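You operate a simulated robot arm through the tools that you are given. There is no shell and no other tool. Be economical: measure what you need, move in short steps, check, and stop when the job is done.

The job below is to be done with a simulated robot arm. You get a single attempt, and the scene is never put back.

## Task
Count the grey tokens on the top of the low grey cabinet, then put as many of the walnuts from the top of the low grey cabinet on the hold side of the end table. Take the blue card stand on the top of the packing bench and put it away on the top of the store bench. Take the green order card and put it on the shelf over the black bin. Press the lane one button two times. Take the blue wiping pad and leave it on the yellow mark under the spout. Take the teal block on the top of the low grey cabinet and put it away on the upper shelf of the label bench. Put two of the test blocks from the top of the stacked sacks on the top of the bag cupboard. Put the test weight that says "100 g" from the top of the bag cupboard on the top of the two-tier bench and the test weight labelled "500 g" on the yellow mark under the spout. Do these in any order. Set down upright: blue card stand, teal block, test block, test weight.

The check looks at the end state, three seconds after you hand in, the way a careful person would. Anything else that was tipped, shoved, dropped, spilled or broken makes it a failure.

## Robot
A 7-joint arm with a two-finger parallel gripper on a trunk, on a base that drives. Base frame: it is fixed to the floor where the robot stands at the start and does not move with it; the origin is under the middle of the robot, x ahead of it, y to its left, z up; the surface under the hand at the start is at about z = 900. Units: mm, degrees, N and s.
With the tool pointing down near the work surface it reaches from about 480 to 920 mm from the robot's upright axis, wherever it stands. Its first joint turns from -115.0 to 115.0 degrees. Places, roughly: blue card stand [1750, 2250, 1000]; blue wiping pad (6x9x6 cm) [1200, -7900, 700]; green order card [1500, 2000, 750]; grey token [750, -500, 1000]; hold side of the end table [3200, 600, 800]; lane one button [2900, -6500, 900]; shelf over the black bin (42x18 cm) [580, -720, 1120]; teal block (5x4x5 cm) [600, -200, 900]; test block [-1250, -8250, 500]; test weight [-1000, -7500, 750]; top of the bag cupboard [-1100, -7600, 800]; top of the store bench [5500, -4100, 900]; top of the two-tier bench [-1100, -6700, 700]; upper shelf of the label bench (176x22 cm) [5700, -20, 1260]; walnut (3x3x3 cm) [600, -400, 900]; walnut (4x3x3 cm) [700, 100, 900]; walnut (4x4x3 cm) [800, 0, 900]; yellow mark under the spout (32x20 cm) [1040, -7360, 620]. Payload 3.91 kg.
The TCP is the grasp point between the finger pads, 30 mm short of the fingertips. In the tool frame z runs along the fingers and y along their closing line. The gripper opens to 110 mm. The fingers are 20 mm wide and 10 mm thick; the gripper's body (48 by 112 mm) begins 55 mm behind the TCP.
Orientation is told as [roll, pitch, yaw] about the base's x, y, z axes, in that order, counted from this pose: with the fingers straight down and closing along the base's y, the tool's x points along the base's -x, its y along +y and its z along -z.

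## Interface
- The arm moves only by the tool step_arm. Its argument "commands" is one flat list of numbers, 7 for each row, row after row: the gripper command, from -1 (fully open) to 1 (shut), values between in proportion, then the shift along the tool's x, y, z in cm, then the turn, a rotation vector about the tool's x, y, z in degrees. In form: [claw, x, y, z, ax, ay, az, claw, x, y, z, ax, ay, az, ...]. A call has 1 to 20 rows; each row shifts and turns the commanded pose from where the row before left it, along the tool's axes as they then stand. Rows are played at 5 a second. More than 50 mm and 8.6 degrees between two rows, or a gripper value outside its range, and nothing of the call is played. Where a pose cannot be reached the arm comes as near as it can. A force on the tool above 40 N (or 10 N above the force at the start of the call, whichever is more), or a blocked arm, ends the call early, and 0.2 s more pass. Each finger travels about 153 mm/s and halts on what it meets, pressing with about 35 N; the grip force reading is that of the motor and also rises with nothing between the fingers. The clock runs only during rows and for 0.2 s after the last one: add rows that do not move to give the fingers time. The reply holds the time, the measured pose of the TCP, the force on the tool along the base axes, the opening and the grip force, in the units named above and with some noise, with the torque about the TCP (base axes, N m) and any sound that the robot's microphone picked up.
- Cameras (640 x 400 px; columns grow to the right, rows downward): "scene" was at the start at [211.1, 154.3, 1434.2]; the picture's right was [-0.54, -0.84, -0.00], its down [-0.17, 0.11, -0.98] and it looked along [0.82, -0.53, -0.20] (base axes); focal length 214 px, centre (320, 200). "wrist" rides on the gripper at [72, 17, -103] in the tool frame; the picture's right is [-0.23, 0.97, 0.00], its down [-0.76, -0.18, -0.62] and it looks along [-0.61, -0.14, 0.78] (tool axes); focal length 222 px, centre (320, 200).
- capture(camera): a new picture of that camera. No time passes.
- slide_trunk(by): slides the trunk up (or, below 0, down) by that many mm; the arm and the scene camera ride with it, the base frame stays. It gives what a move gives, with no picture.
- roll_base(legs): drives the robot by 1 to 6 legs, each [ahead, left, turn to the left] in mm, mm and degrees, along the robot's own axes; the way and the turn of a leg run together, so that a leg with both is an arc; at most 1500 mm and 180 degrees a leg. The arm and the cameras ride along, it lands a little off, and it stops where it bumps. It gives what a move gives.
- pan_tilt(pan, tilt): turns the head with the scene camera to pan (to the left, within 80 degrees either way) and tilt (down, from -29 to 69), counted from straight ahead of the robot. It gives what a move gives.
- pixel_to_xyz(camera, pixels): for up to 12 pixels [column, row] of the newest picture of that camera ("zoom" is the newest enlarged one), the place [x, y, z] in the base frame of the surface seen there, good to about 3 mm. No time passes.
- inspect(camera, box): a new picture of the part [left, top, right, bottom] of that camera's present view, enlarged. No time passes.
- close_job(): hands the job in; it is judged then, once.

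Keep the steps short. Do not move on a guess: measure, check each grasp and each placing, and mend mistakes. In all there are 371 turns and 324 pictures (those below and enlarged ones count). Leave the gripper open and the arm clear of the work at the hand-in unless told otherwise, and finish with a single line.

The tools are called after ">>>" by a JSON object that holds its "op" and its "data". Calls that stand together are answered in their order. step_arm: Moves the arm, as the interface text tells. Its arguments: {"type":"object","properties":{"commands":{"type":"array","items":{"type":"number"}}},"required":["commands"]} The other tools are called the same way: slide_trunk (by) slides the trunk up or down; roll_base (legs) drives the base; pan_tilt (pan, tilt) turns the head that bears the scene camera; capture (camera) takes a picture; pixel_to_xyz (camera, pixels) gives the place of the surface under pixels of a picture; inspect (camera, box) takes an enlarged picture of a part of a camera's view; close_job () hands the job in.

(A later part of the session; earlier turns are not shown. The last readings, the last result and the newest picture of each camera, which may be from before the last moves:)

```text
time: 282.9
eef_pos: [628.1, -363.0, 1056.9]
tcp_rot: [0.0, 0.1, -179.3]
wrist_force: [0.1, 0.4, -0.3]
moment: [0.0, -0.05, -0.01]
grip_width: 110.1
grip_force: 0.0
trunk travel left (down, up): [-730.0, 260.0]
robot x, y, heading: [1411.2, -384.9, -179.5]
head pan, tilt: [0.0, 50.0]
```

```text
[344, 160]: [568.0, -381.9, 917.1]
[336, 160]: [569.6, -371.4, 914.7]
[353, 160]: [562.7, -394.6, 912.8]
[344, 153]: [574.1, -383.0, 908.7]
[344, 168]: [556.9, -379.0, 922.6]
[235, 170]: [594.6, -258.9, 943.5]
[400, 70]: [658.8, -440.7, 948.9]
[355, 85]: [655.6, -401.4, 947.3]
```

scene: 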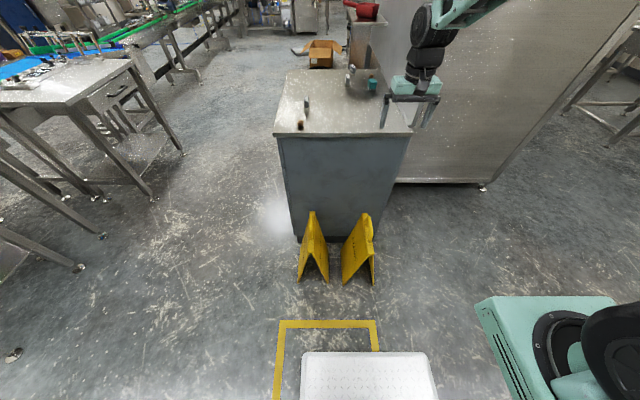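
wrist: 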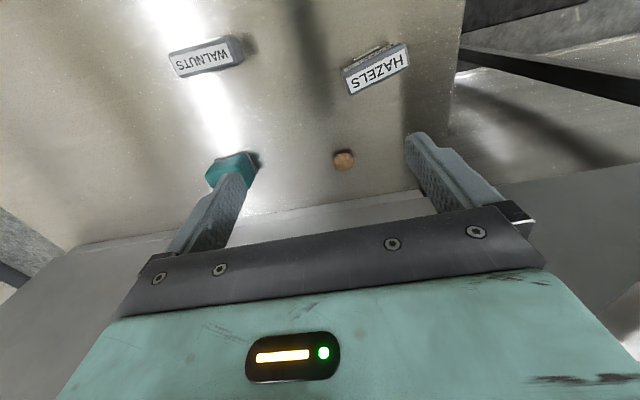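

>>> {"op": "step_arm", "data": {"commands": [-1, -3.1, 0.9, 0, 0, 0, 0, -1, -3.1, 0.95, 0, 0, 0, 0, -1, 0, 0, 4.3, 0, 0, 0, -1, 0, 0, 4.2, 0, 0, 0, -1, 0, 0, 0, 0, 0, 0]}}

>>> {"op": "capture", "data": {"camera": "wrist"}}

```text
time: 284.1
eef_pos: [568.3, -381.7, 972.8]
tcp_rot: [0.0, 0.0, -179.3]
wrist_force: [-0.1, -0.3, 0.1]
moment: [0.0, 0.02, -0.03]
grip_width: 110.0
grip_force: 0.0
trunk travel left (down, up): [-730.0, 260.0]
robot x, y, heading: [1409.8, -386.4, -179.5]
head pan, tilt: [0.0, 50.0]
```

```text
215 pictures are left
```

wrist: 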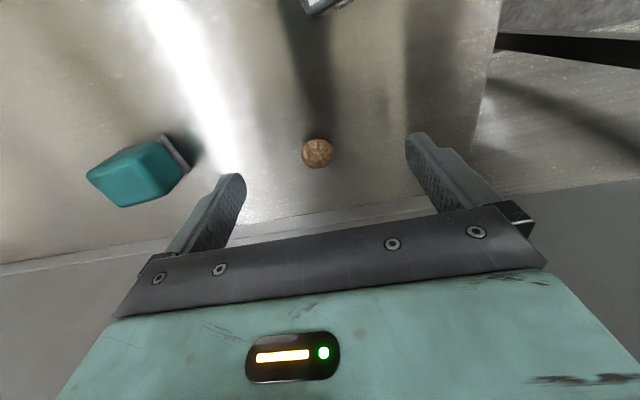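

>>> {"op": "step_arm", "data": {"commands": [-1, 0, 0, 4.1, 0, 0, 0, -1, 0, 0, 0, 0, 0, 0, 0.3, 0, 0, 0, 0, 0, 0, 1, 0, 0, 0, 0, 0, 0, 1, 0, 0, 0, 0, 0, 0, 1, 0, 0, 0, 0, 0, 0, 1, 0, 0, -5, 0, 0, 0, 1, 0, 0, -5, 0, 0, 0, 1, 0, 0, -5, 0, 0, 0, 1, 0, 0, 0, 0, 0, 0]}}

>>> {"op": "capture", "data": {"camera": "wrist"}}

```text
time: 286.3
eef_pos: [565.6, -383.5, 1082.4]
tcp_rot: [0.0, 0.1, -179.3]
wrist_force: [0.1, 0.1, 0.3]
moment: [0.0, 0.0, 0.02]
grip_width: 21.8
grip_force: 35.2
trunk travel left (down, up): [-730.0, 260.0]
robot x, y, heading: [1413.1, -385.3, -179.1]
head pan, tilt: [0.0, 50.0]
```

```text
214 pictures are left
```

wrist: 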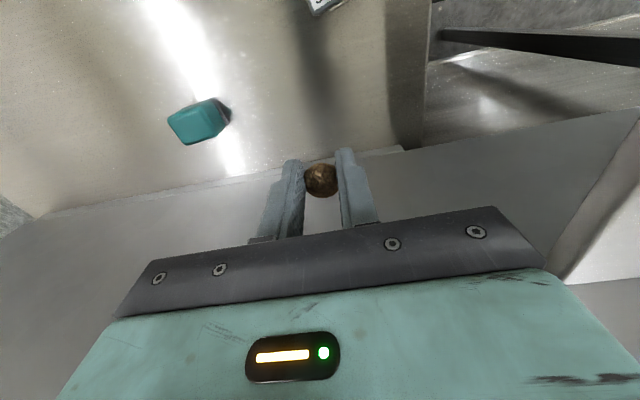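

Held. Retract 120 mm, then drive back to the end table.

>>> {"op": "step_arm", "data": {"commands": [1, 4, 0, 0, 0, 0, 0, 1, 4, 0, 0, 0, 0, 0, 1, 4, 0, 0, 0, 0, 0, 1, 0, 0, 0, 0, 0, 0]}}

>>> {"op": "roll_base", "data": {"legs": [[-100, 0, 0], [0, -1500, 0], [0, -230, 0], [0, 0, 89.5]]}}

```text
time: 287.3
eef_pos: [686.1, -379.6, 1080.8]
tcp_rot: [0.0, -0.1, -179.3]
wrist_force: [0.1, 0.9, 0.4]
moment: [0.02, -0.04, 0.0]
grip_width: 21.6
grip_force: 35.2
trunk travel left (down, up): [-730.0, 260.0]
robot x, y, heading: [1412.6, -387.3, -179.2]
head pan, tilt: [0.0, 50.0]
```

```text
time: 300.6
eef_pos: [1500.1, 605.7, 1080.4]
tcp_rot: [0.1, -0.1, -88.7]
wrist_force: [-0.3, 1.0, -0.4]
moment: [0.01, -0.04, 0.0]
grip_width: 24.0
grip_force: 34.8
trunk travel left (down, up): [-730.0, 260.0]
robot x, y, heading: [1499.9, 1331.8, -88.6]
head pan, tilt: [0.0, 50.0]
```

>>> {"op": "roll_base", "data": {"legs": [[0, 0, -1.4], [0, 1500, 0], [0, 230, 0]]}}

>>> {"op": "capture", "data": {"camera": "wrist"}}

```text
time: 309.8
eef_pos: [3221.7, 610.2, 1082.0]
tcp_rot: [0.0, 0.1, -89.8]
wrist_force: [0.0, -0.4, -0.7]
moment: [0.02, -0.02, -0.01]
grip_width: 23.3
grip_force: 35.0
trunk travel left (down, up): [-730.0, 260.0]
robot x, y, heading: [3233.3, 1337.6, -89.3]
head pan, tilt: [0.0, 50.0]
```

```text
213 pictures are left
```

wrist: 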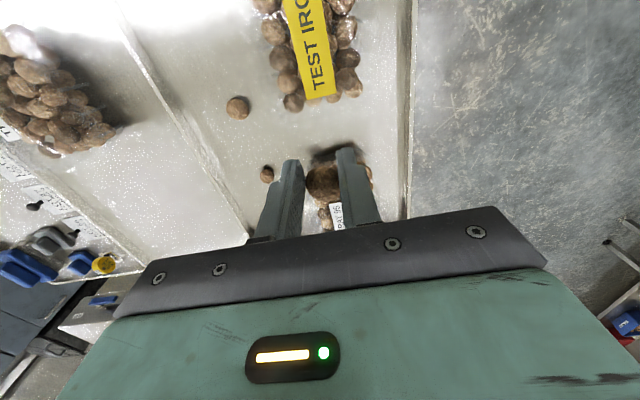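

Two walnuts are seen. Place the third at about (3082,705).

>>> {"op": "step_arm", "data": {"commands": [1, 2.3, -3.5, 0, 0, 0, 0, 1, 2.4, -3.5, 0, 0, 0, 0, 1, 2.4, -3.5, 0, 0, 0, 0, 1, 2.4, -3.5, 0, 0, 0, 0, 1, 0, 0, 5, 0, 0, 0, 1, 0, 0, 5, 0, 0, 0, 1, 0, 0, 5, 0, 0, 0, 1, 0, 0, 5, 0, 0, 0, 1, 0, 0, 1.2, 0, 0, 0, 1, 0, 0, 0, 0, 0, 0]}}

>>> {"op": "capture", "data": {"camera": "wrist"}}

```text
time: 312.0
eef_pos: [3082.1, 703.0, 869.1]
tcp_rot: [0.0, -0.1, -89.7]
wrist_force: [0.2, 0.4, -0.4]
moment: [0.0, 0.01, 0.0]
grip_width: 22.0
grip_force: 35.0
trunk travel left (down, up): [-730.0, 260.0]
robot x, y, heading: [3234.8, 1335.7, -89.3]
head pan, tilt: [0.0, 50.0]
```

```text
212 pictures are left
```

wrist: 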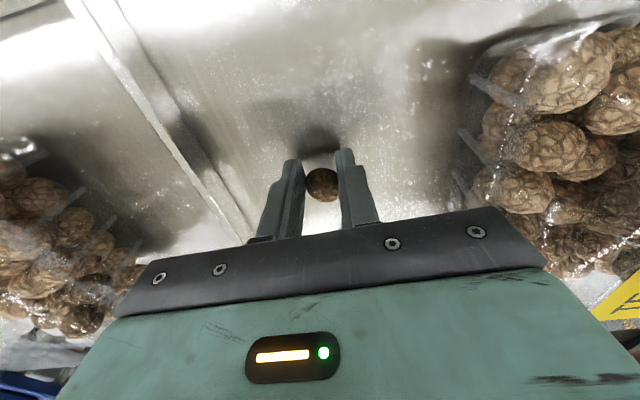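

>>> {"op": "step_arm", "data": {"commands": [1, 0, 0, 0.8, 0, 0, 0, 1, 0, 0, 0, 0, 0, 0, 0.6, 0, 0, 0, 0, 0, 0, 0.2, 0, 0, 0, 0, 0, 0, 0, 0, 0, 0, 0, 0, 0, 0, 0, 0, -5, 0, 0, 0, 0, 0, 0, -5, 0, 0, 0, 0, 0, 0, -5, 0, 0, 0, -1, 0, 0, -5, 0, 0, 0, -1, 0, 0, 0, 0, 0, 0]}}

>>> {"op": "capture", "data": {"camera": "wrist"}}

```text
time: 314.2
eef_pos: [3079.7, 704.5, 1061.8]
tcp_rot: [0.0, 0.0, -89.6]
wrist_force: [0.2, 1.1, 0.3]
moment: [0.01, 0.01, -0.07]
grip_width: 110.1
grip_force: 0.0
trunk travel left (down, up): [-730.0, 260.0]
robot x, y, heading: [3232.0, 1334.7, -89.7]
head pan, tilt: [0.0, 50.0]
```

```text
211 pictures are left
```

wrist: 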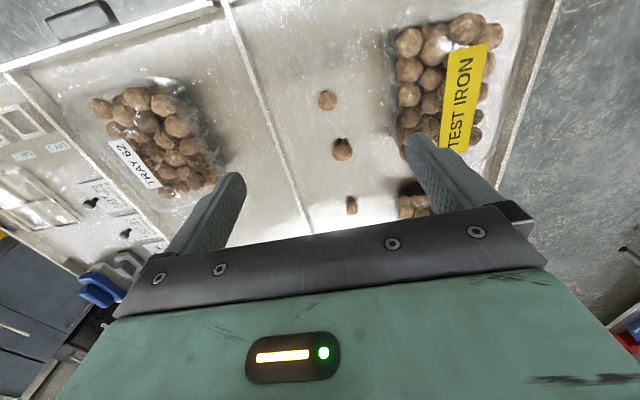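

All three walnuts are on the HOLD side. Next the blue card stand. Raise the trunk 200, drive to x≈1860 and turn to face the packing bench.

>>> {"op": "slide_trunk", "data": {"by": 200}}

>>> {"op": "roll_base", "data": {"legs": [[0, -1360, 0], [0, 0, 180]]}}

>>> {"op": "capture", "data": {"camera": "wrist"}}

>>> {"op": "capture", "data": {"camera": "scene"}}

```text
time: 316.3
eef_pos: [3080.1, 704.2, 1262.0]
tcp_rot: [-0.1, -0.1, -89.7]
wrist_force: [-0.4, 0.0, 0.4]
moment: [0.01, -0.04, 0.01]
grip_width: 109.7
grip_force: 0.0
trunk travel left (down, up): [-930.0, 60.0]
robot x, y, heading: [3236.7, 1336.0, -89.7]
head pan, tilt: [0.0, 50.0]
```

```text
time: 330.6
eef_pos: [2014.5, 1968.0, 1262.0]
tcp_rot: [0.0, 0.0, 91.1]
wrist_force: [0.0, -0.6, 0.3]
moment: [0.0, 0.04, 0.01]
grip_width: 110.1
grip_force: 0.0
trunk travel left (down, up): [-930.0, 60.0]
robot x, y, heading: [1867.5, 1334.0, 91.0]
head pan, tilt: [0.0, 50.0]
```

```text
210 pictures are left
```

wrist: 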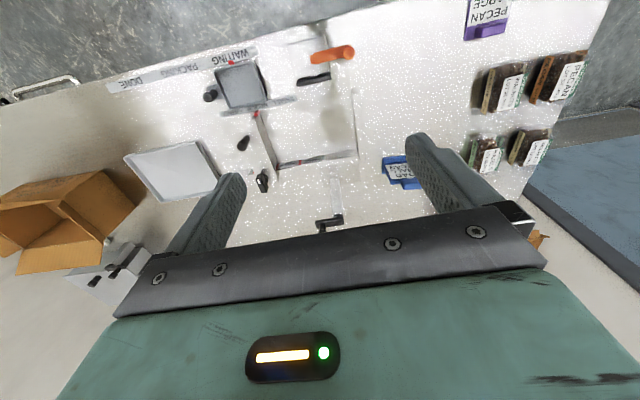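

```text
209 pictures are left
```

scene: 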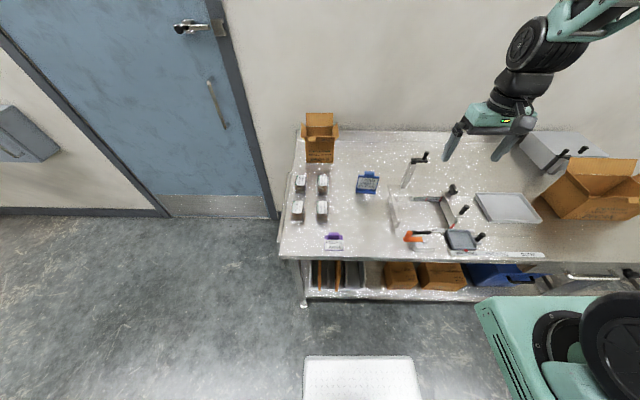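

>>> {"op": "inspect", "data": {"camera": "scene", "box": [340, 160, 400, 205]}}

>>> {"op": "pixel_to_xyz", "data": {"camera": "zoom", "pixels": [[320, 130], [270, 160], [380, 155], [260, 250], [370, 255], [315, 280], [265, 290], [375, 300], [320, 200], [230, 300], [420, 250], [320, 310]]}}

>>> {"op": "inspect", "data": {"camera": "wrist", "box": [360, 130, 460, 210]}}

```text
8.89 times, centred on (370, 182) of scene
```

zoom: 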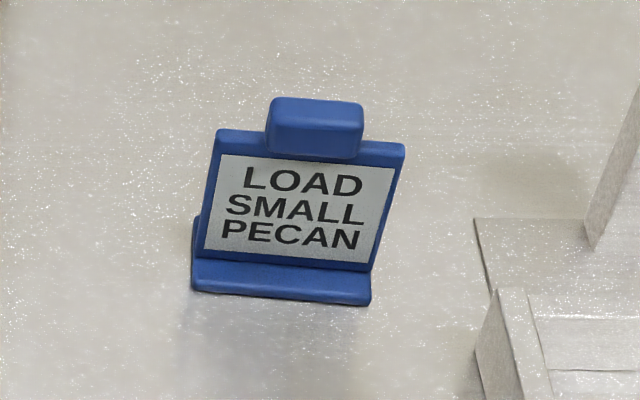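

```text
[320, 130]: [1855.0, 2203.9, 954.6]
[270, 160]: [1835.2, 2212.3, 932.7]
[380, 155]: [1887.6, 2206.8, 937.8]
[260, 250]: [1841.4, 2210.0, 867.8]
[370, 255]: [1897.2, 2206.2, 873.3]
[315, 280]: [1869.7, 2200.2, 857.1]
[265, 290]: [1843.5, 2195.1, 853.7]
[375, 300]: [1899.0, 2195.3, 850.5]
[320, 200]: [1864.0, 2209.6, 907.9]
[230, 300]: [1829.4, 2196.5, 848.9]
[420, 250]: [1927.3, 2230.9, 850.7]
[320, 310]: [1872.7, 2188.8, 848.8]
```

```text
5.00 times, centred on (410, 170) of wrist
```

zoom: 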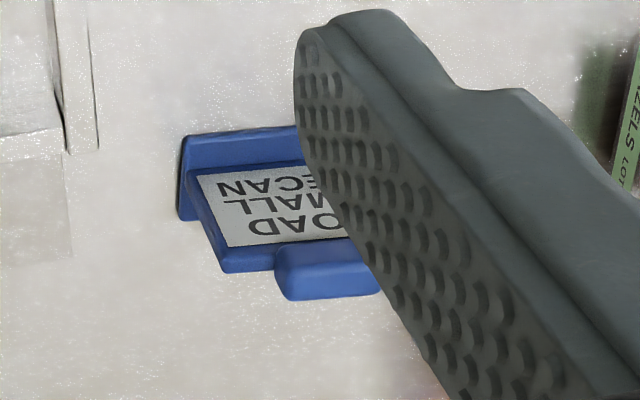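

The stand's tab is near (1854,2207), top z≈965. Move the base 150 ahead, shift laterally over the stand, then lower.

>>> {"op": "roll_base", "data": {"legs": [[140, 0, 0]]}}

>>> {"op": "step_arm", "data": {"commands": [-1, -2.3, 3.9, 0, 0, 0, 0, -1, -2.3, 3.9, 0, 0, 0, 0, -1, -2.3, 3.9, 0, 0, 0, 0, -1, -2.3, 3.9, 0, 0, 0, 0, -1, 0, 0, 0, 0, 0, 0]}}

>>> {"op": "slide_trunk", "data": {"by": -180}}

>>> {"op": "capture", "data": {"camera": "wrist"}}

```text
time: 331.9
eef_pos: [2010.7, 2107.0, 1262.7]
tcp_rot: [-0.1, 0.0, 91.2]
wrist_force: [-0.1, -0.4, -0.1]
moment: [0.02, 0.01, 0.02]
grip_width: 110.1
grip_force: 0.0
trunk travel left (down, up): [-930.0, 60.0]
robot x, y, heading: [1867.1, 1471.6, 91.4]
head pan, tilt: [0.0, 50.0]
```

```text
time: 333.1
eef_pos: [1852.2, 2194.6, 1256.9]
tcp_rot: [-0.1, 0.1, 91.1]
wrist_force: [0.1, -0.1, 0.4]
moment: [0.01, -0.02, 0.02]
grip_width: 109.9
grip_force: 0.0
trunk travel left (down, up): [-930.0, 60.0]
robot x, y, heading: [1866.1, 1473.3, 91.2]
head pan, tilt: [0.0, 50.0]
```

```text
time: 335.1
eef_pos: [1853.1, 2196.3, 1077.6]
tcp_rot: [-0.1, 0.0, 91.1]
wrist_force: [0.3, -0.2, 0.5]
moment: [0.0, 0.0, 0.01]
grip_width: 109.7
grip_force: 0.0
trunk travel left (down, up): [-750.0, 240.0]
robot x, y, heading: [1863.7, 1474.9, 91.2]
head pan, tilt: [0.0, 50.0]
```

```text
206 pictures are left
```

wrist: 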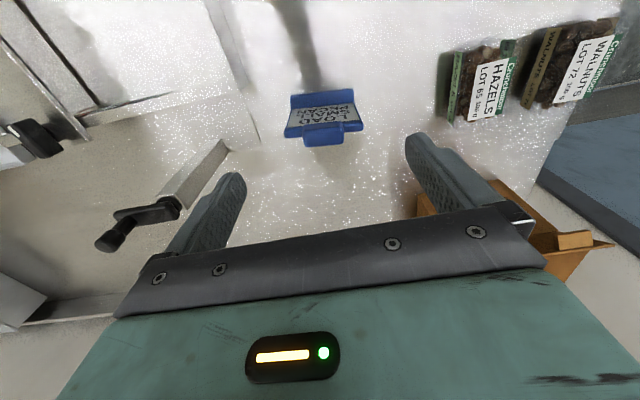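

>>> {"op": "inspect", "data": {"camera": "wrist", "box": [270, 80, 380, 160]}}

>>> {"op": "pixel_to_xyz", "data": {"camera": "zoom", "pixels": [[200, 280], [330, 265], [420, 250], [330, 285], [280, 340], [270, 370], [420, 340], [205, 330], [110, 315], [530, 250], [300, 300], [400, 300]]}}

```text
5.00 times, centred on (325, 120) of wrist
```

zoom: 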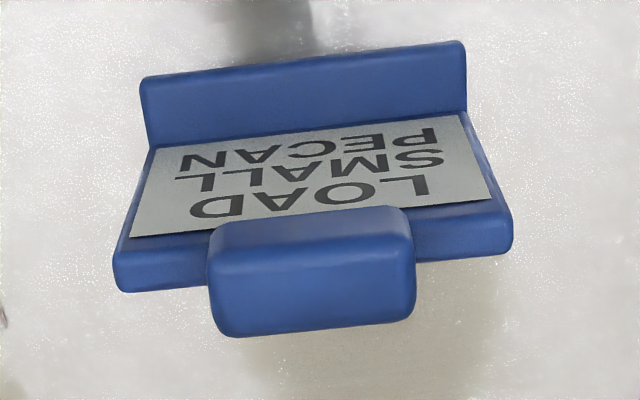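

```text
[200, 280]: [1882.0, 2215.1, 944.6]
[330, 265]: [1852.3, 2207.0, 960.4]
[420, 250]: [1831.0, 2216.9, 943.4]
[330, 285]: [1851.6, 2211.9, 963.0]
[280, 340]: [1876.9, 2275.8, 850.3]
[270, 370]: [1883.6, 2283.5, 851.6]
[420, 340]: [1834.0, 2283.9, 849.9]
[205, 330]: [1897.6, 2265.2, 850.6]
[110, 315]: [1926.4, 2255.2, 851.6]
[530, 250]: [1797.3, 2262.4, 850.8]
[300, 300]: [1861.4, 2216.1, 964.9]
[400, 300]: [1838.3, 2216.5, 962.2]
```

Tab: x 1835–1882, y≈2213, z 944–963. Align and descend to z 977 in two stages.

>>> {"op": "step_arm", "data": {"commands": [-1, -1.66, -0.58, 0, 0, 0, 3, -1, 0, 0, 4, 0, 0, 0, -1, 0, 0, 4, 0, 0, 0, -1, 0, 0, 0, 0, 0, 0]}}

>>> {"op": "capture", "data": {"camera": "wrist"}}

```text
time: 336.1
eef_pos: [1858.5, 2211.7, 996.1]
tcp_rot: [0.1, 0.1, 88.1]
wrist_force: [0.5, 0.4, -0.5]
moment: [-0.05, 0.0, -0.01]
grip_width: 109.9
grip_force: 0.1
trunk travel left (down, up): [-750.0, 240.0]
robot x, y, heading: [1869.4, 1470.0, 91.2]
head pan, tilt: [0.0, 50.0]
```

```text
204 pictures are left
```

wrist: 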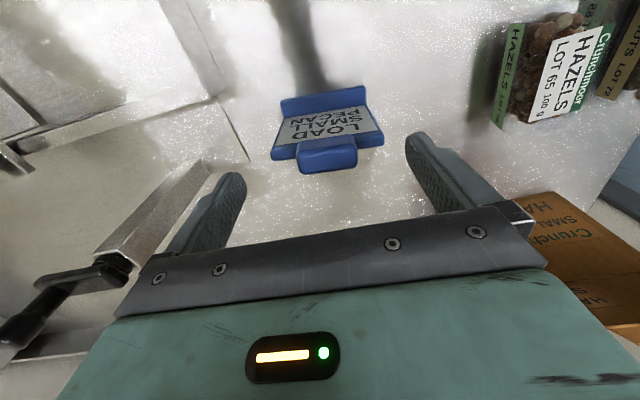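

>>> {"op": "pixel_to_xyz", "data": {"camera": "wrist", "pixels": [[110, 265], [20, 325], [205, 165], [150, 220], [328, 155], [305, 160], [352, 155]]}}

>>> {"op": "step_arm", "data": {"commands": [-1, 0, 0, 1.9, 0, 0, 0, -1, 0, 0, 0, 0, 0, 0]}}

```text
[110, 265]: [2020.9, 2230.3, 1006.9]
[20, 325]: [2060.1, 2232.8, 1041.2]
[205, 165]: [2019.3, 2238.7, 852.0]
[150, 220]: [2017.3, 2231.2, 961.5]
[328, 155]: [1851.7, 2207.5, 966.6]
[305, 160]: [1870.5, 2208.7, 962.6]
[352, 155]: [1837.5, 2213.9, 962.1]
```

```text
time: 336.7
eef_pos: [1858.5, 2213.2, 977.8]
tcp_rot: [0.1, -0.1, 88.0]
wrist_force: [0.3, 0.4, 0.0]
moment: [0.01, 0.05, -0.01]
grip_width: 110.1
grip_force: 0.1
trunk travel left (down, up): [-750.0, 240.0]
robot x, y, heading: [1865.0, 1474.9, 91.3]
head pan, tilt: [0.0, 50.0]
```

Post is 95 mm away; clear. Close on the tab.

>>> {"op": "step_arm", "data": {"commands": [-0.3, 0, 0, 0, 0, 0, 0, 0.3, 0, 0, 0, 0, 0, 0, 1, 0, 0, 0, 0, 0, 0, 1, 0, 0, 0, 0, 0, 0]}}

>>> {"op": "capture", "data": {"camera": "wrist"}}

```text
time: 337.7
eef_pos: [1859.0, 2212.3, 977.7]
tcp_rot: [0.0, 0.0, 88.1]
wrist_force: [0.4, -0.9, 0.9]
moment: [-0.02, -0.08, -0.02]
grip_width: 43.5
grip_force: 34.4
trunk travel left (down, up): [-750.0, 240.0]
robot x, y, heading: [1867.6, 1479.3, 91.0]
head pan, tilt: [0.0, 50.0]
```

```text
203 pictures are left
```

wrist: 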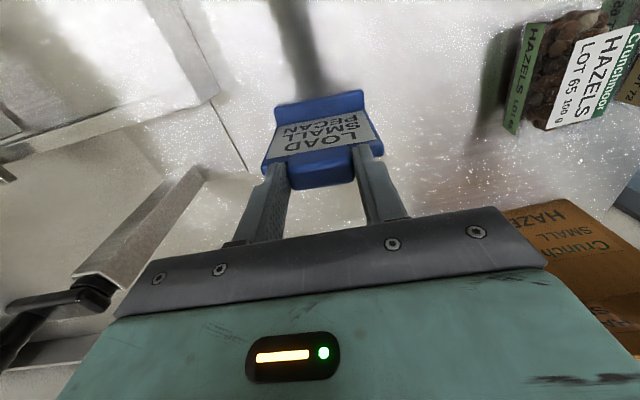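

Gripped (43.5 mm). Lift with the trunk.

>>> {"op": "slide_trunk", "data": {"by": 240}}

>>> {"op": "capture", "data": {"camera": "wrist"}}

```text
time: 340.2
eef_pos: [1858.4, 2212.5, 1218.4]
tcp_rot: [0.0, 0.1, 88.0]
wrist_force: [0.5, 0.7, -0.8]
moment: [-0.04, -0.02, -0.03]
grip_width: 43.2
grip_force: 34.5
trunk travel left (down, up): [-990.0, 0.0]
robot x, y, heading: [1866.5, 1476.2, 91.1]
head pan, tilt: [0.0, 50.0]
```

```text
202 pictures are left
```

wrist: 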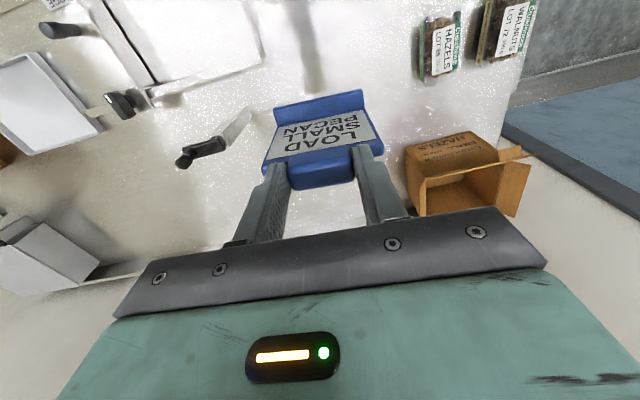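

Back off and drive down the aisle: to x≈3900, then turn toward -y and look.

>>> {"op": "roll_base", "data": {"legs": [[-200, 0, 0], [0, 0, -91], [1500, 0, 0], [500, 0, 0]]}}

>>> {"op": "pan_tilt", "data": {"pan": -30, "tilt": 25}}

>>> {"op": "capture", "data": {"camera": "scene"}}

```text
time: 355.3
eef_pos: [4625.9, 1334.1, 1219.6]
tcp_rot: [0.0, -0.1, -0.9]
wrist_force: [0.2, 0.2, -1.5]
moment: [0.04, -0.03, 0.0]
grip_width: 43.2
grip_force: 35.3
trunk travel left (down, up): [-990.0, 0.0]
robot x, y, heading: [3884.7, 1316.9, 2.2]
head pan, tilt: [0.0, 50.0]
```

```text
time: 356.2
eef_pos: [4625.8, 1335.1, 1217.5]
tcp_rot: [-0.1, 0.1, -0.9]
wrist_force: [-0.3, -0.1, -1.3]
moment: [-0.01, -0.02, 0.01]
grip_width: 43.3
grip_force: 34.9
trunk travel left (down, up): [-990.0, 0.0]
robot x, y, heading: [3887.6, 1317.5, 2.1]
head pan, tilt: [-30.0, 25.0]
```

```text
201 pictures are left
```

scene: 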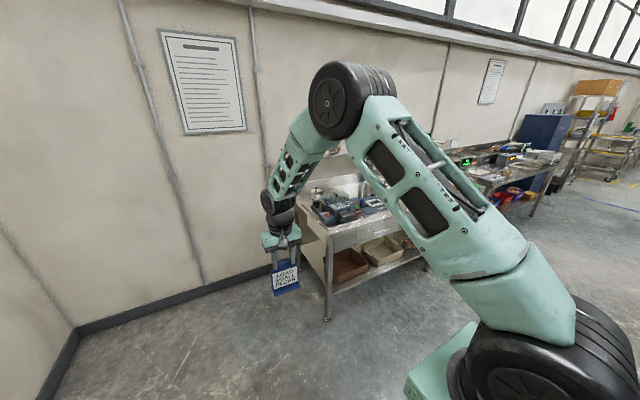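

>>> {"op": "pixel_to_xyz", "data": {"camera": "scene", "pixels": [[325, 318], [415, 265], [332, 235], [465, 185], [530, 215], [195, 280], [610, 175], [470, 260]]}}

>>> {"op": "pan_tilt", "data": {"pan": -78, "tilt": 25}}

>>> {"op": "capture", "data": {"camera": "scene"}}

```text
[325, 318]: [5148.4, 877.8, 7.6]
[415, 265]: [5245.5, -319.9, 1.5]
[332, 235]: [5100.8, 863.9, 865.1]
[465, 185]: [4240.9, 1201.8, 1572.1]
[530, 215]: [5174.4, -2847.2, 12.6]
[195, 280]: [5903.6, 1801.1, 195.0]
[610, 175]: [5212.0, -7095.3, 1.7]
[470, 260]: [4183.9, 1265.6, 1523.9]
```

```text
time: 357.4
eef_pos: [4625.4, 1334.8, 1217.8]
tcp_rot: [0.1, 0.1, -1.0]
wrist_force: [-0.4, 0.4, -0.9]
moment: [-0.01, -0.01, 0.02]
grip_width: 43.1
grip_force: 35.0
trunk travel left (down, up): [-990.0, 0.0]
robot x, y, heading: [3889.3, 1316.0, 2.1]
head pan, tilt: [-78.0, 25.0]
```

```text
200 pictures are left
```

scene: 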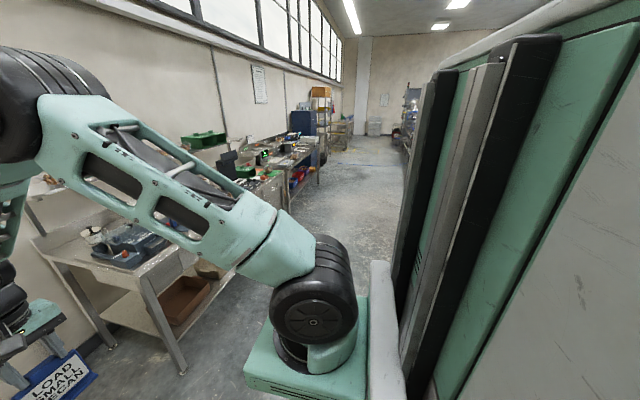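

Aisle along -y is clear (benches start at x≈5100). Drive sideways toward -y, keeping the arm pointing +x (hand x≈4625).

>>> {"op": "roll_base", "data": {"legs": [[0, 0, -2], [0, -1500, 0], [0, -1500, 0]]}}

>>> {"op": "capture", "data": {"camera": "scene"}}

```text
time: 372.2
eef_pos: [4591.6, -1702.9, 1218.0]
tcp_rot: [0.0, 0.1, -4.1]
wrist_force: [-0.5, -0.9, -0.5]
moment: [0.01, -0.01, -0.03]
grip_width: 43.3
grip_force: 34.9
trunk travel left (down, up): [-990.0, 0.0]
robot x, y, heading: [3850.8, -1680.2, -1.1]
head pan, tilt: [-78.0, 25.0]
```

```text
199 pictures are left
```

scene: 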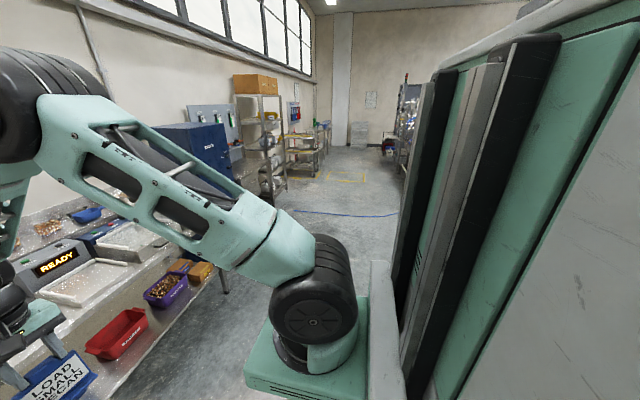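

>>> {"op": "roll_base", "data": {"legs": [[0, -1200, 1]]}}

>>> {"op": "pan_tilt", "data": {"pan": -35, "tilt": 25}}

>>> {"op": "capture", "data": {"camera": "scene"}}

```text
time: 378.2
eef_pos: [4571.7, -2890.1, 1218.2]
tcp_rot: [0.0, 0.1, -3.9]
wrist_force: [1.0, -0.7, -1.9]
moment: [-0.01, 0.02, -0.01]
grip_width: 43.0
grip_force: 34.9
trunk travel left (down, up): [-990.0, 0.0]
robot x, y, heading: [3832.1, -2865.9, -0.8]
head pan, tilt: [-78.0, 25.0]
```

```text
time: 379.3
eef_pos: [4571.5, -2890.9, 1218.3]
tcp_rot: [-0.1, 0.1, -3.8]
wrist_force: [1.4, -0.2, -1.6]
moment: [0.04, 0.0, -0.02]
grip_width: 43.0
grip_force: 34.9
trunk travel left (down, up): [-990.0, 0.0]
robot x, y, heading: [3829.7, -2871.4, -1.1]
head pan, tilt: [-35.0, 25.0]
```

```text
198 pictures are left
```

scene: 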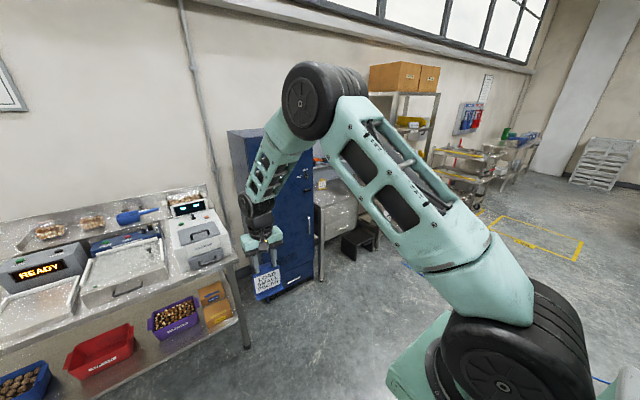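

>>> {"op": "pixel_to_xyz", "data": {"camera": "scene", "pixels": [[322, 240], [345, 200], [330, 200], [360, 245], [293, 290], [322, 275], [420, 150], [248, 340]]}}

>>> {"op": "roll_base", "data": {"legs": [[0, -1150, 1]]}}

>>> {"op": "pan_tilt", "data": {"pan": -10, "tilt": 30}}

>>> {"op": "capture", "data": {"camera": "scene"}}

```text
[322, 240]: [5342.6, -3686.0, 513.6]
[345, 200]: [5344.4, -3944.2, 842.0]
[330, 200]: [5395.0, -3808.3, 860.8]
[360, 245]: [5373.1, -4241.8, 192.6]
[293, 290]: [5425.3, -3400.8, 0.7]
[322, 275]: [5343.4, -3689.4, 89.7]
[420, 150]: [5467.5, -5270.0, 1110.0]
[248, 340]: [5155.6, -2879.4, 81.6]
```

```text
time: 385.2
eef_pos: [4572.4, -4009.4, 1217.8]
tcp_rot: [0.0, 0.1, -2.1]
wrist_force: [0.0, -0.9, -0.6]
moment: [0.0, -0.01, 0.01]
grip_width: 43.3
grip_force: 35.2
trunk travel left (down, up): [-990.0, 0.0]
robot x, y, heading: [3833.6, -4018.0, 1.1]
head pan, tilt: [-35.0, 25.0]
```

```text
time: 386.1
eef_pos: [4572.2, -4009.0, 1217.9]
tcp_rot: [0.0, 0.1, -1.9]
wrist_force: [-0.1, -0.5, -0.8]
moment: [0.0, -0.01, -0.03]
grip_width: 43.1
grip_force: 34.6
trunk travel left (down, up): [-990.0, 0.0]
robot x, y, heading: [3835.4, -4015.5, 1.0]
head pan, tilt: [-10.0, 30.0]
```

```text
197 pictures are left
```

scene: 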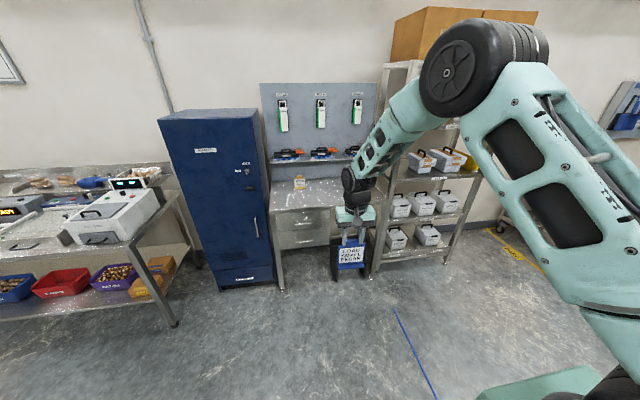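

>>> {"op": "inspect", "data": {"camera": "scene", "box": [250, 130, 400, 250]}}

>>> {"op": "pixel_to_xyz", "data": {"camera": "scene", "pixels": [[273, 210], [335, 205], [280, 190], [330, 185], [300, 195], [325, 195], [300, 182], [290, 155], [345, 280], [320, 155], [300, 165]]}}

```text
3.33 times, centred on (325, 190) of scene
```

zoom: 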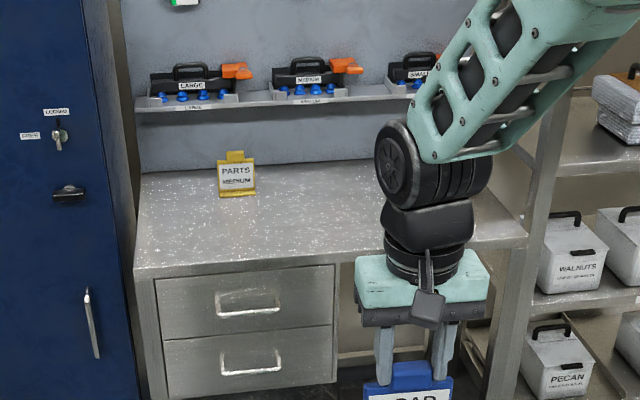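

```text
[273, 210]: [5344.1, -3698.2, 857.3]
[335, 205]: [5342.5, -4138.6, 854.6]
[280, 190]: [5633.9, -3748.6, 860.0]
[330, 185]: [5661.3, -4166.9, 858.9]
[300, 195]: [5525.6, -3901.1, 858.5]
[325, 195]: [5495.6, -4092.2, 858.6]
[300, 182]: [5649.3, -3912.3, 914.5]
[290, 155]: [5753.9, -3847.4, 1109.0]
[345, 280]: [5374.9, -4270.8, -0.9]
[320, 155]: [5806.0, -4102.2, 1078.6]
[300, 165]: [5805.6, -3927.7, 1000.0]
```

Store bench surface z≈859, free around (5500,-4080). Drive ahead 925 and a bit right.

>>> {"op": "roll_base", "data": {"legs": [[925, -80, 0]]}}

>>> {"op": "slide_trunk", "data": {"by": -200}}

>>> {"op": "capture", "data": {"camera": "wrist"}}

>>> {"op": "capture", "data": {"camera": "scene"}}

```text
time: 390.9
eef_pos: [5506.0, -4069.8, 1217.9]
tcp_rot: [0.1, 0.1, -1.9]
wrist_force: [-0.5, -0.1, -0.4]
moment: [0.02, 0.01, 0.01]
grip_width: 43.2
grip_force: 34.8
trunk travel left (down, up): [-990.0, 0.0]
robot x, y, heading: [4764.2, -4075.0, 1.2]
head pan, tilt: [-10.0, 30.0]
```

```text
time: 393.1
eef_pos: [5505.1, -4070.1, 1017.8]
tcp_rot: [-0.1, 0.2, -2.0]
wrist_force: [0.7, -0.3, 0.1]
moment: [0.01, 0.02, 0.02]
grip_width: 43.4
grip_force: 35.0
trunk travel left (down, up): [-790.0, 200.0]
robot x, y, heading: [4764.1, -4075.0, 1.0]
head pan, tilt: [-10.0, 30.0]
```

```text
195 pictures are left
```

wrist: 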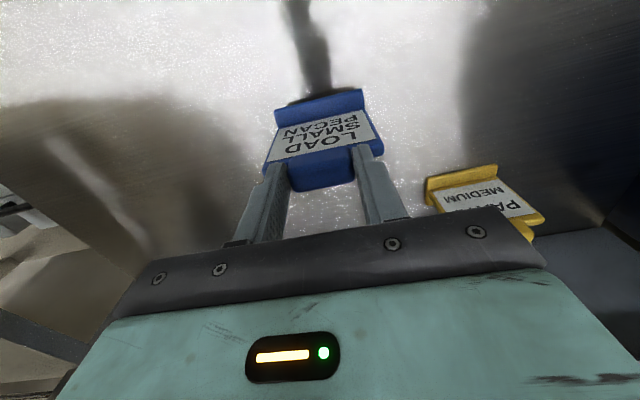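

```text
194 pictures are left
```

scene: 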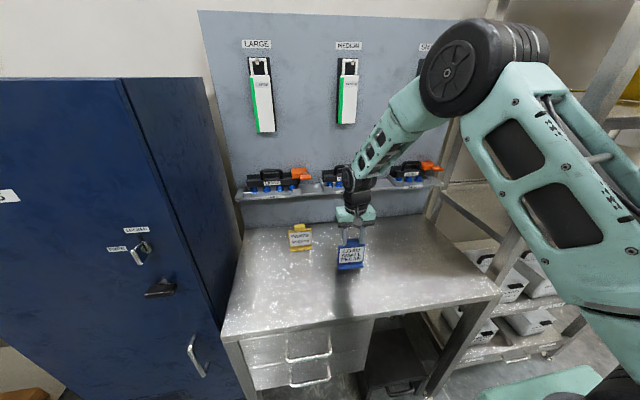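

Base of the stand is about 127 mm under the TCP. Lower 28 mm, then gently.

>>> {"op": "step_arm", "data": {"commands": [1, 0, 0, 1.4, 0, 0, 0, 1, 0, 0, 1.4, 0, 0, 0, 1, 0, 0, 0, 0, 0, 0]}}

```text
time: 393.9
eef_pos: [5504.7, -4070.2, 989.6]
tcp_rot: [0.1, 0.0, -1.9]
wrist_force: [0.5, -0.2, -0.6]
moment: [0.0, 0.01, 0.02]
grip_width: 43.1
grip_force: 34.9
trunk travel left (down, up): [-790.0, 200.0]
robot x, y, heading: [4766.6, -4077.9, 1.1]
head pan, tilt: [-10.0, 30.0]
```

>>> {"op": "step_arm", "data": {"commands": [1, 0, 0, 0.3, 0, 0, 0, 1, 0, 0, 0, 0, 0, 0]}}

>>> {"op": "inspect", "data": {"camera": "scene", "box": [280, 200, 420, 300]}}

```text
time: 394.5
eef_pos: [5504.5, -4070.2, 987.9]
tcp_rot: [0.0, -0.1, -1.9]
wrist_force: [-1.0, 0.3, 9.1]
moment: [-0.03, 0.12, -0.01]
grip_width: 43.1
grip_force: 35.6
trunk travel left (down, up): [-790.0, 200.0]
robot x, y, heading: [4764.3, -4078.7, 0.8]
head pan, tilt: [-10.0, 30.0]
```

```text
4.00 times, centred on (350, 250) of scene
```

zoom: 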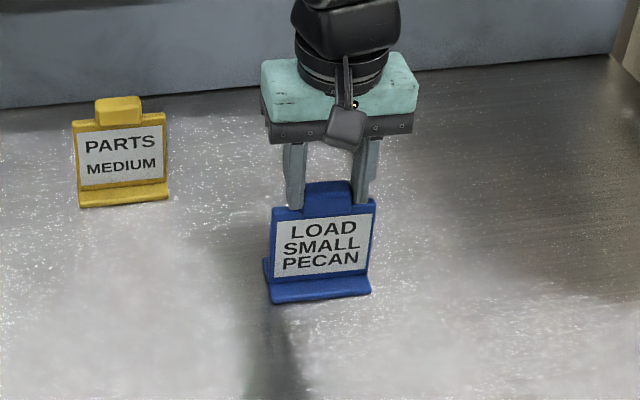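

Contact (9 N). Open and rise.

>>> {"op": "step_arm", "data": {"commands": [0.15, 0, 0, 0, 0, 0, 0, -0.3, 0, 0, 0, 0, 0, 0, -1, 0, 0, 0, 0, 0, 0, -1, 0, 0, -4, 0, 0, 0, -1, 0, 0, -4, 0, 0, 0, -1, 0, 0, -4, 0, 0, 0, -1, 0, 0, 0, 0, 0, 0]}}

>>> {"op": "inspect", "data": {"camera": "scene", "box": [280, 200, 420, 300]}}

```text
time: 396.1
eef_pos: [5505.0, -4071.2, 1105.8]
tcp_rot: [0.0, 0.2, -1.9]
wrist_force: [0.3, 0.6, 0.1]
moment: [0.0, 0.01, -0.01]
grip_width: 109.9
grip_force: 0.0
trunk travel left (down, up): [-790.0, 200.0]
robot x, y, heading: [4763.6, -4076.4, 1.0]
head pan, tilt: [-10.0, 30.0]
```

```text
4.00 times, centred on (350, 250) of scene
```

zoom: 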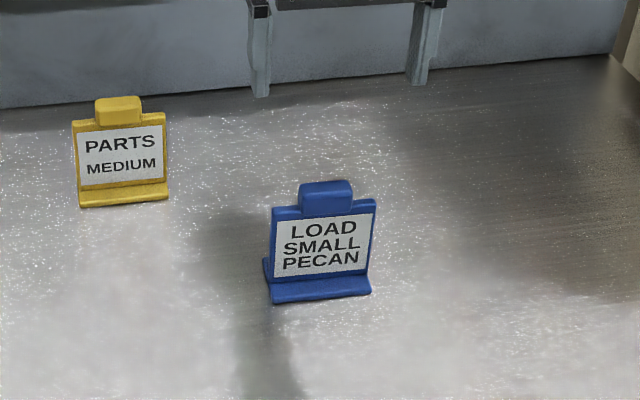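

Card stand is upright on the store bench. Now back off, turn toward -y, and look toward the far area.

>>> {"op": "roll_base", "data": {"legs": [[-800, 0, 0], [0, 0, -91]]}}

>>> {"op": "pan_tilt", "data": {"pan": -20, "tilt": 15}}

>>> {"op": "capture", "data": {"camera": "scene"}}

```text
time: 404.2
eef_pos: [3961.9, -4827.9, 1104.8]
tcp_rot: [0.0, 0.1, -92.4]
wrist_force: [0.1, -0.4, 0.2]
moment: [0.01, 0.03, -0.02]
grip_width: 110.1
grip_force: 0.1
trunk travel left (down, up): [-790.0, 200.0]
robot x, y, heading: [3959.9, -4089.9, -89.4]
head pan, tilt: [-10.0, 30.0]
```

```text
time: 405.0
eef_pos: [3960.7, -4828.2, 1105.2]
tcp_rot: [0.1, 0.1, -92.4]
wrist_force: [-1.0, -0.1, -0.3]
moment: [0.02, 0.04, 0.02]
grip_width: 109.8
grip_force: 0.1
trunk travel left (down, up): [-790.0, 200.0]
robot x, y, heading: [3963.8, -4091.4, -89.6]
head pan, tilt: [-20.0, 15.0]
```

```text
191 pictures are left
```

scene: 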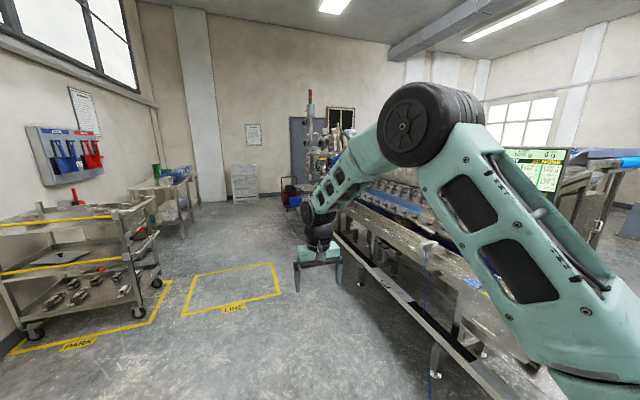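

>>> {"op": "roll_base", "data": {"legs": [[1500, 0, 0], [700, 0, 0]]}}

>>> {"op": "pan_tilt", "data": {"pan": -70, "tilt": 25}}

>>> {"op": "capture", "data": {"camera": "scene"}}

```text
time: 415.7
eef_pos: [3972.7, -6988.7, 1104.7]
tcp_rot: [-0.1, 0.1, -92.8]
wrist_force: [0.6, -0.4, -0.8]
moment: [-0.04, 0.01, -0.04]
grip_width: 110.0
grip_force: 0.0
trunk travel left (down, up): [-790.0, 200.0]
robot x, y, heading: [3979.3, -6247.2, -90.0]
head pan, tilt: [-20.0, 15.0]
```

```text
time: 416.9
eef_pos: [3971.7, -6987.6, 1104.4]
tcp_rot: [0.0, 0.1, -92.8]
wrist_force: [-0.9, -0.5, -0.5]
moment: [-0.02, 0.0, 0.0]
grip_width: 110.3
grip_force: 0.0
trunk travel left (down, up): [-790.0, 200.0]
robot x, y, heading: [3979.1, -6250.6, -89.8]
head pan, tilt: [-70.0, 25.0]
```

```text
190 pictures are left
```

scene: 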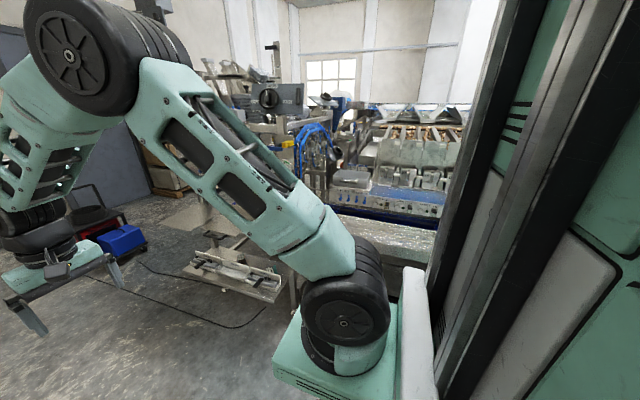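

Turn to face -x for a better look.

>>> {"op": "roll_base", "data": {"legs": [[0, 0, -90]]}}

>>> {"op": "pan_tilt", "data": {"pan": 0, "tilt": 25}}

>>> {"op": "capture", "data": {"camera": "scene"}}

```text
time: 421.2
eef_pos: [3238.5, -6222.1, 1104.7]
tcp_rot: [0.0, 0.1, 175.6]
wrist_force: [-0.4, -0.5, -0.1]
moment: [-0.01, 0.03, -0.03]
grip_width: 109.9
grip_force: 0.1
trunk travel left (down, up): [-790.0, 200.0]
robot x, y, heading: [3975.5, -6249.2, 178.5]
head pan, tilt: [-70.0, 25.0]
```

```text
time: 422.6
eef_pos: [3238.5, -6223.0, 1104.7]
tcp_rot: [0.0, 0.0, 175.5]
wrist_force: [0.3, 0.3, -0.3]
moment: [0.0, 0.0, 0.03]
grip_width: 109.8
grip_force: 0.0
trunk travel left (down, up): [-790.0, 200.0]
robot x, y, heading: [3974.6, -6250.7, 178.4]
head pan, tilt: [0.0, 25.0]
```

```text
189 pictures are left
```

scene: 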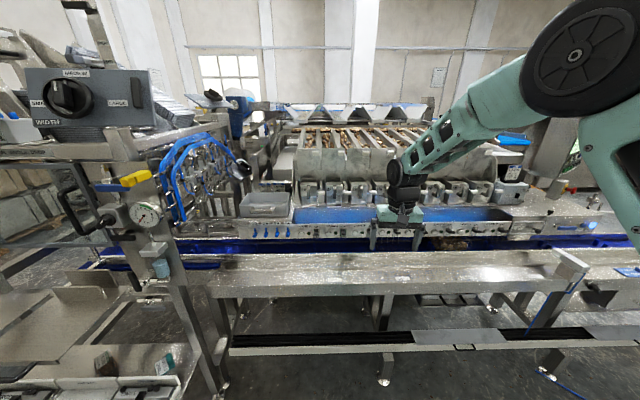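

>>> {"op": "inspect", "data": {"camera": "scene", "box": [210, 150, 420, 280]}}

>>> {"op": "inspect", "data": {"camera": "scene", "box": [400, 150, 640, 290]}}

>>> {"op": "pixel_to_xyz", "data": {"camera": "scene", "pixels": [[277, 232], [345, 233], [265, 205], [240, 290], [400, 270], [255, 215], [220, 340], [420, 345], [590, 228], [150, 215]]}}

```text
3.05 times, centred on (315, 215) of scene
```

zoom: 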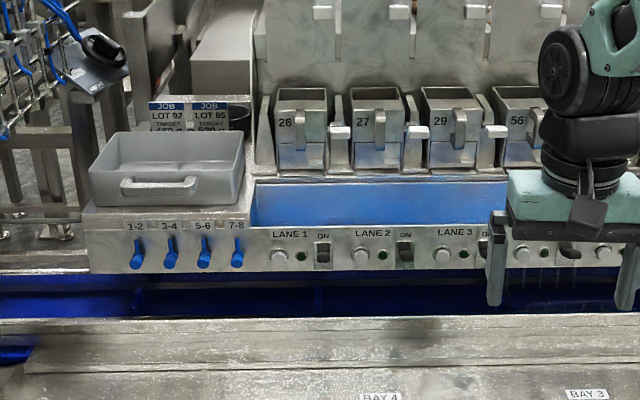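

```text
2.67 times, centred on (520, 220) of scene
```

zoom: 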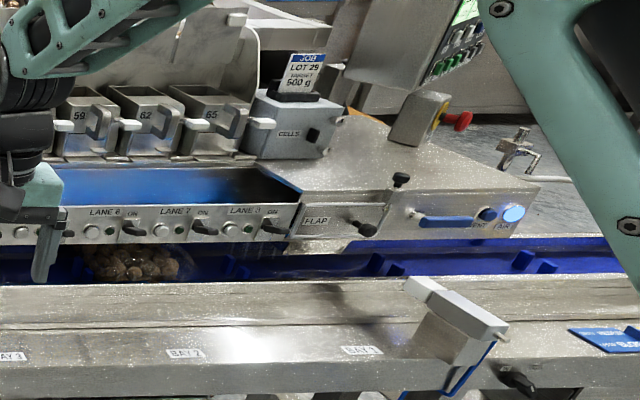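

```text
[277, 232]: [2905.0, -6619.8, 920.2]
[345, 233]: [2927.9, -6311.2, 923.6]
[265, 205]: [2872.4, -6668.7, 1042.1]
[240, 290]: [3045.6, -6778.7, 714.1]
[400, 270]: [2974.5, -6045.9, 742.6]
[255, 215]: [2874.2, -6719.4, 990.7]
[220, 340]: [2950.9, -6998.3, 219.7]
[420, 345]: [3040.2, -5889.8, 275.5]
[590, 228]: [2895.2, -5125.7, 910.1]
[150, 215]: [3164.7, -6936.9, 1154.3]
```

>>> {"op": "inspect", "data": {"camera": "scene", "box": [280, 215, 340, 250]}}

>>> {"op": "pixel_to_xyz", "data": {"camera": "zoom", "pixels": [[225, 195], [200, 220], [255, 215], [300, 200], [220, 130], [350, 130], [370, 190], [180, 260], [330, 260], [225, 215]]}}

```text
10.67 times, centred on (310, 232) of scene
```

zoom: 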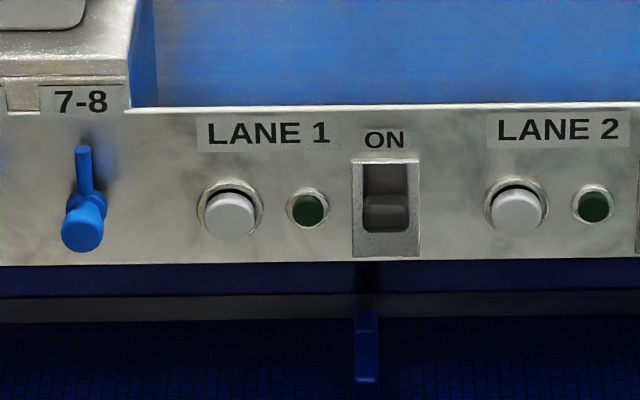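

```text
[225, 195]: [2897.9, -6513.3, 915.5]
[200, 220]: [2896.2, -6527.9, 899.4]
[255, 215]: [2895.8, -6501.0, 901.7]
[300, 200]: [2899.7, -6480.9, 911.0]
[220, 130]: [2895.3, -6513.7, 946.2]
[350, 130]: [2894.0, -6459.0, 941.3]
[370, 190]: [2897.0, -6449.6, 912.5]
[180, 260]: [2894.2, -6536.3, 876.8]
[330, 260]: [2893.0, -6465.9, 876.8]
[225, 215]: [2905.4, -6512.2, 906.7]
```

The LANE 1 button: cap centre ≈(2906,-6513,905), panel face x≈2895 facing +x. Shift left 285 to line up, and correct heading.

>>> {"op": "roll_base", "data": {"legs": [[0, 285, 1.5]]}}

>>> {"op": "step_arm", "data": {"commands": [1, 0, 0, 0, 0, -8, 0, 1, 0, 0, 0, 0, -8, 0, 1, 0, 0, 0, 0, -8, 0, 1, 0, 0, 0, 0, -8, 0, 1, 0, 0, 0, 0, -8, 0, 1, 0, 0, 0, 0, -8, 0, 1, 0, 0, 0, 0, -8, 0, 1, 0, 0, 0, 0, -8, 0, 1, 0, 0, 0, 0, 0, 0]}}

>>> {"op": "capture", "data": {"camera": "scene"}}

```text
time: 424.5
eef_pos: [3234.8, -6518.7, 1105.4]
tcp_rot: [0.0, 0.1, 176.9]
wrist_force: [0.1, -0.9, -0.1]
moment: [0.01, -0.05, 0.02]
grip_width: 110.1
grip_force: 0.1
trunk travel left (down, up): [-790.0, 200.0]
robot x, y, heading: [3975.9, -6528.2, 180.1]
head pan, tilt: [0.0, 25.0]
```

```text
time: 426.5
eef_pos: [3234.5, -6518.2, 1105.2]
tcp_rot: [-0.1, -64.0, 177.0]
wrist_force: [0.1, 0.8, 0.2]
moment: [0.01, -0.02, -0.01]
grip_width: 0.1
grip_force: 35.1
trunk travel left (down, up): [-790.0, 200.0]
robot x, y, heading: [3971.1, -6525.2, 179.8]
head pan, tilt: [0.0, 25.0]
```

```text
185 pictures are left
```

scene: 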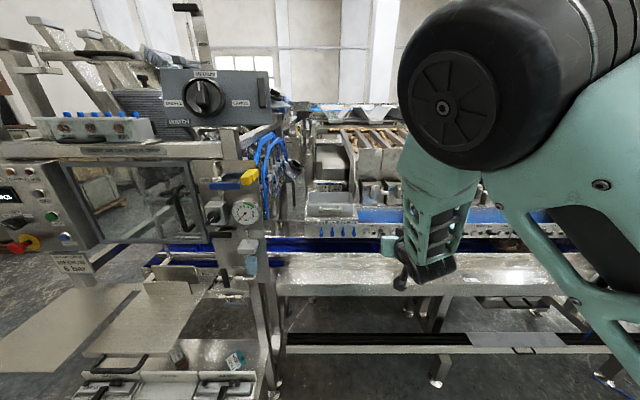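

Pitch to -80°, lower trunk 195, then base ahead 200.

>>> {"op": "step_arm", "data": {"commands": [1, 0, 0, 0, 0, -8, 0, 1, 0, 0, 0, 0, -8, 0, 1, 0, 0, 0, 0, 0, -3, 1, 0, 0, 0, 0, 0, 0]}}

>>> {"op": "slide_trunk", "data": {"by": -195}}

>>> {"op": "roll_base", "data": {"legs": [[200, 0, 0]]}}

>>> {"op": "capture", "data": {"camera": "wrist"}}

>>> {"op": "capture", "data": {"camera": "scene"}}

```text
time: 427.5
eef_pos: [3233.9, -6517.3, 1105.4]
tcp_rot: [-16.8, -79.5, -166.1]
wrist_force: [-0.3, -0.1, 0.6]
moment: [0.0, -0.02, 0.02]
grip_width: 0.1
grip_force: 35.1
trunk travel left (down, up): [-790.0, 200.0]
robot x, y, heading: [3973.9, -6523.9, 179.9]
head pan, tilt: [0.0, 25.0]
```

```text
time: 429.7
eef_pos: [3234.0, -6518.5, 910.9]
tcp_rot: [-16.4, -79.5, -166.4]
wrist_force: [0.0, 0.6, -0.7]
moment: [-0.01, 0.0, 0.0]
grip_width: 0.0
grip_force: 35.5
trunk travel left (down, up): [-595.0, 395.0]
robot x, y, heading: [3972.5, -6526.7, 179.9]
head pan, tilt: [0.0, 25.0]
```

```text
time: 431.2
eef_pos: [3036.1, -6518.5, 910.7]
tcp_rot: [-16.5, -79.5, -166.3]
wrist_force: [0.0, 0.6, 0.5]
moment: [0.02, 0.0, -0.04]
grip_width: 0.0
grip_force: 35.0
trunk travel left (down, up): [-595.0, 395.0]
robot x, y, heading: [3772.6, -6528.6, 179.8]
head pan, tilt: [0.0, 25.0]
```

```text
184 pictures are left
```

wrist: 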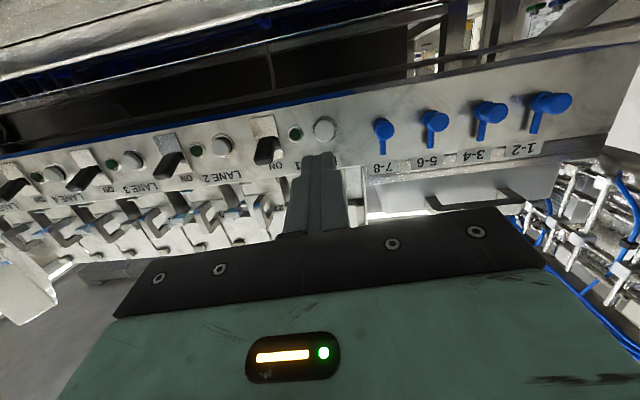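

```text
183 pictures are left
```

scene: 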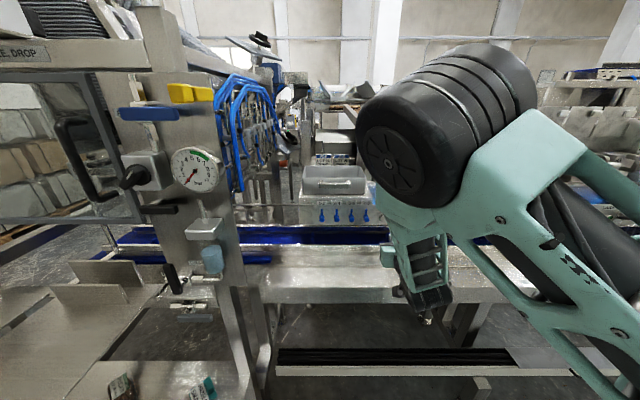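

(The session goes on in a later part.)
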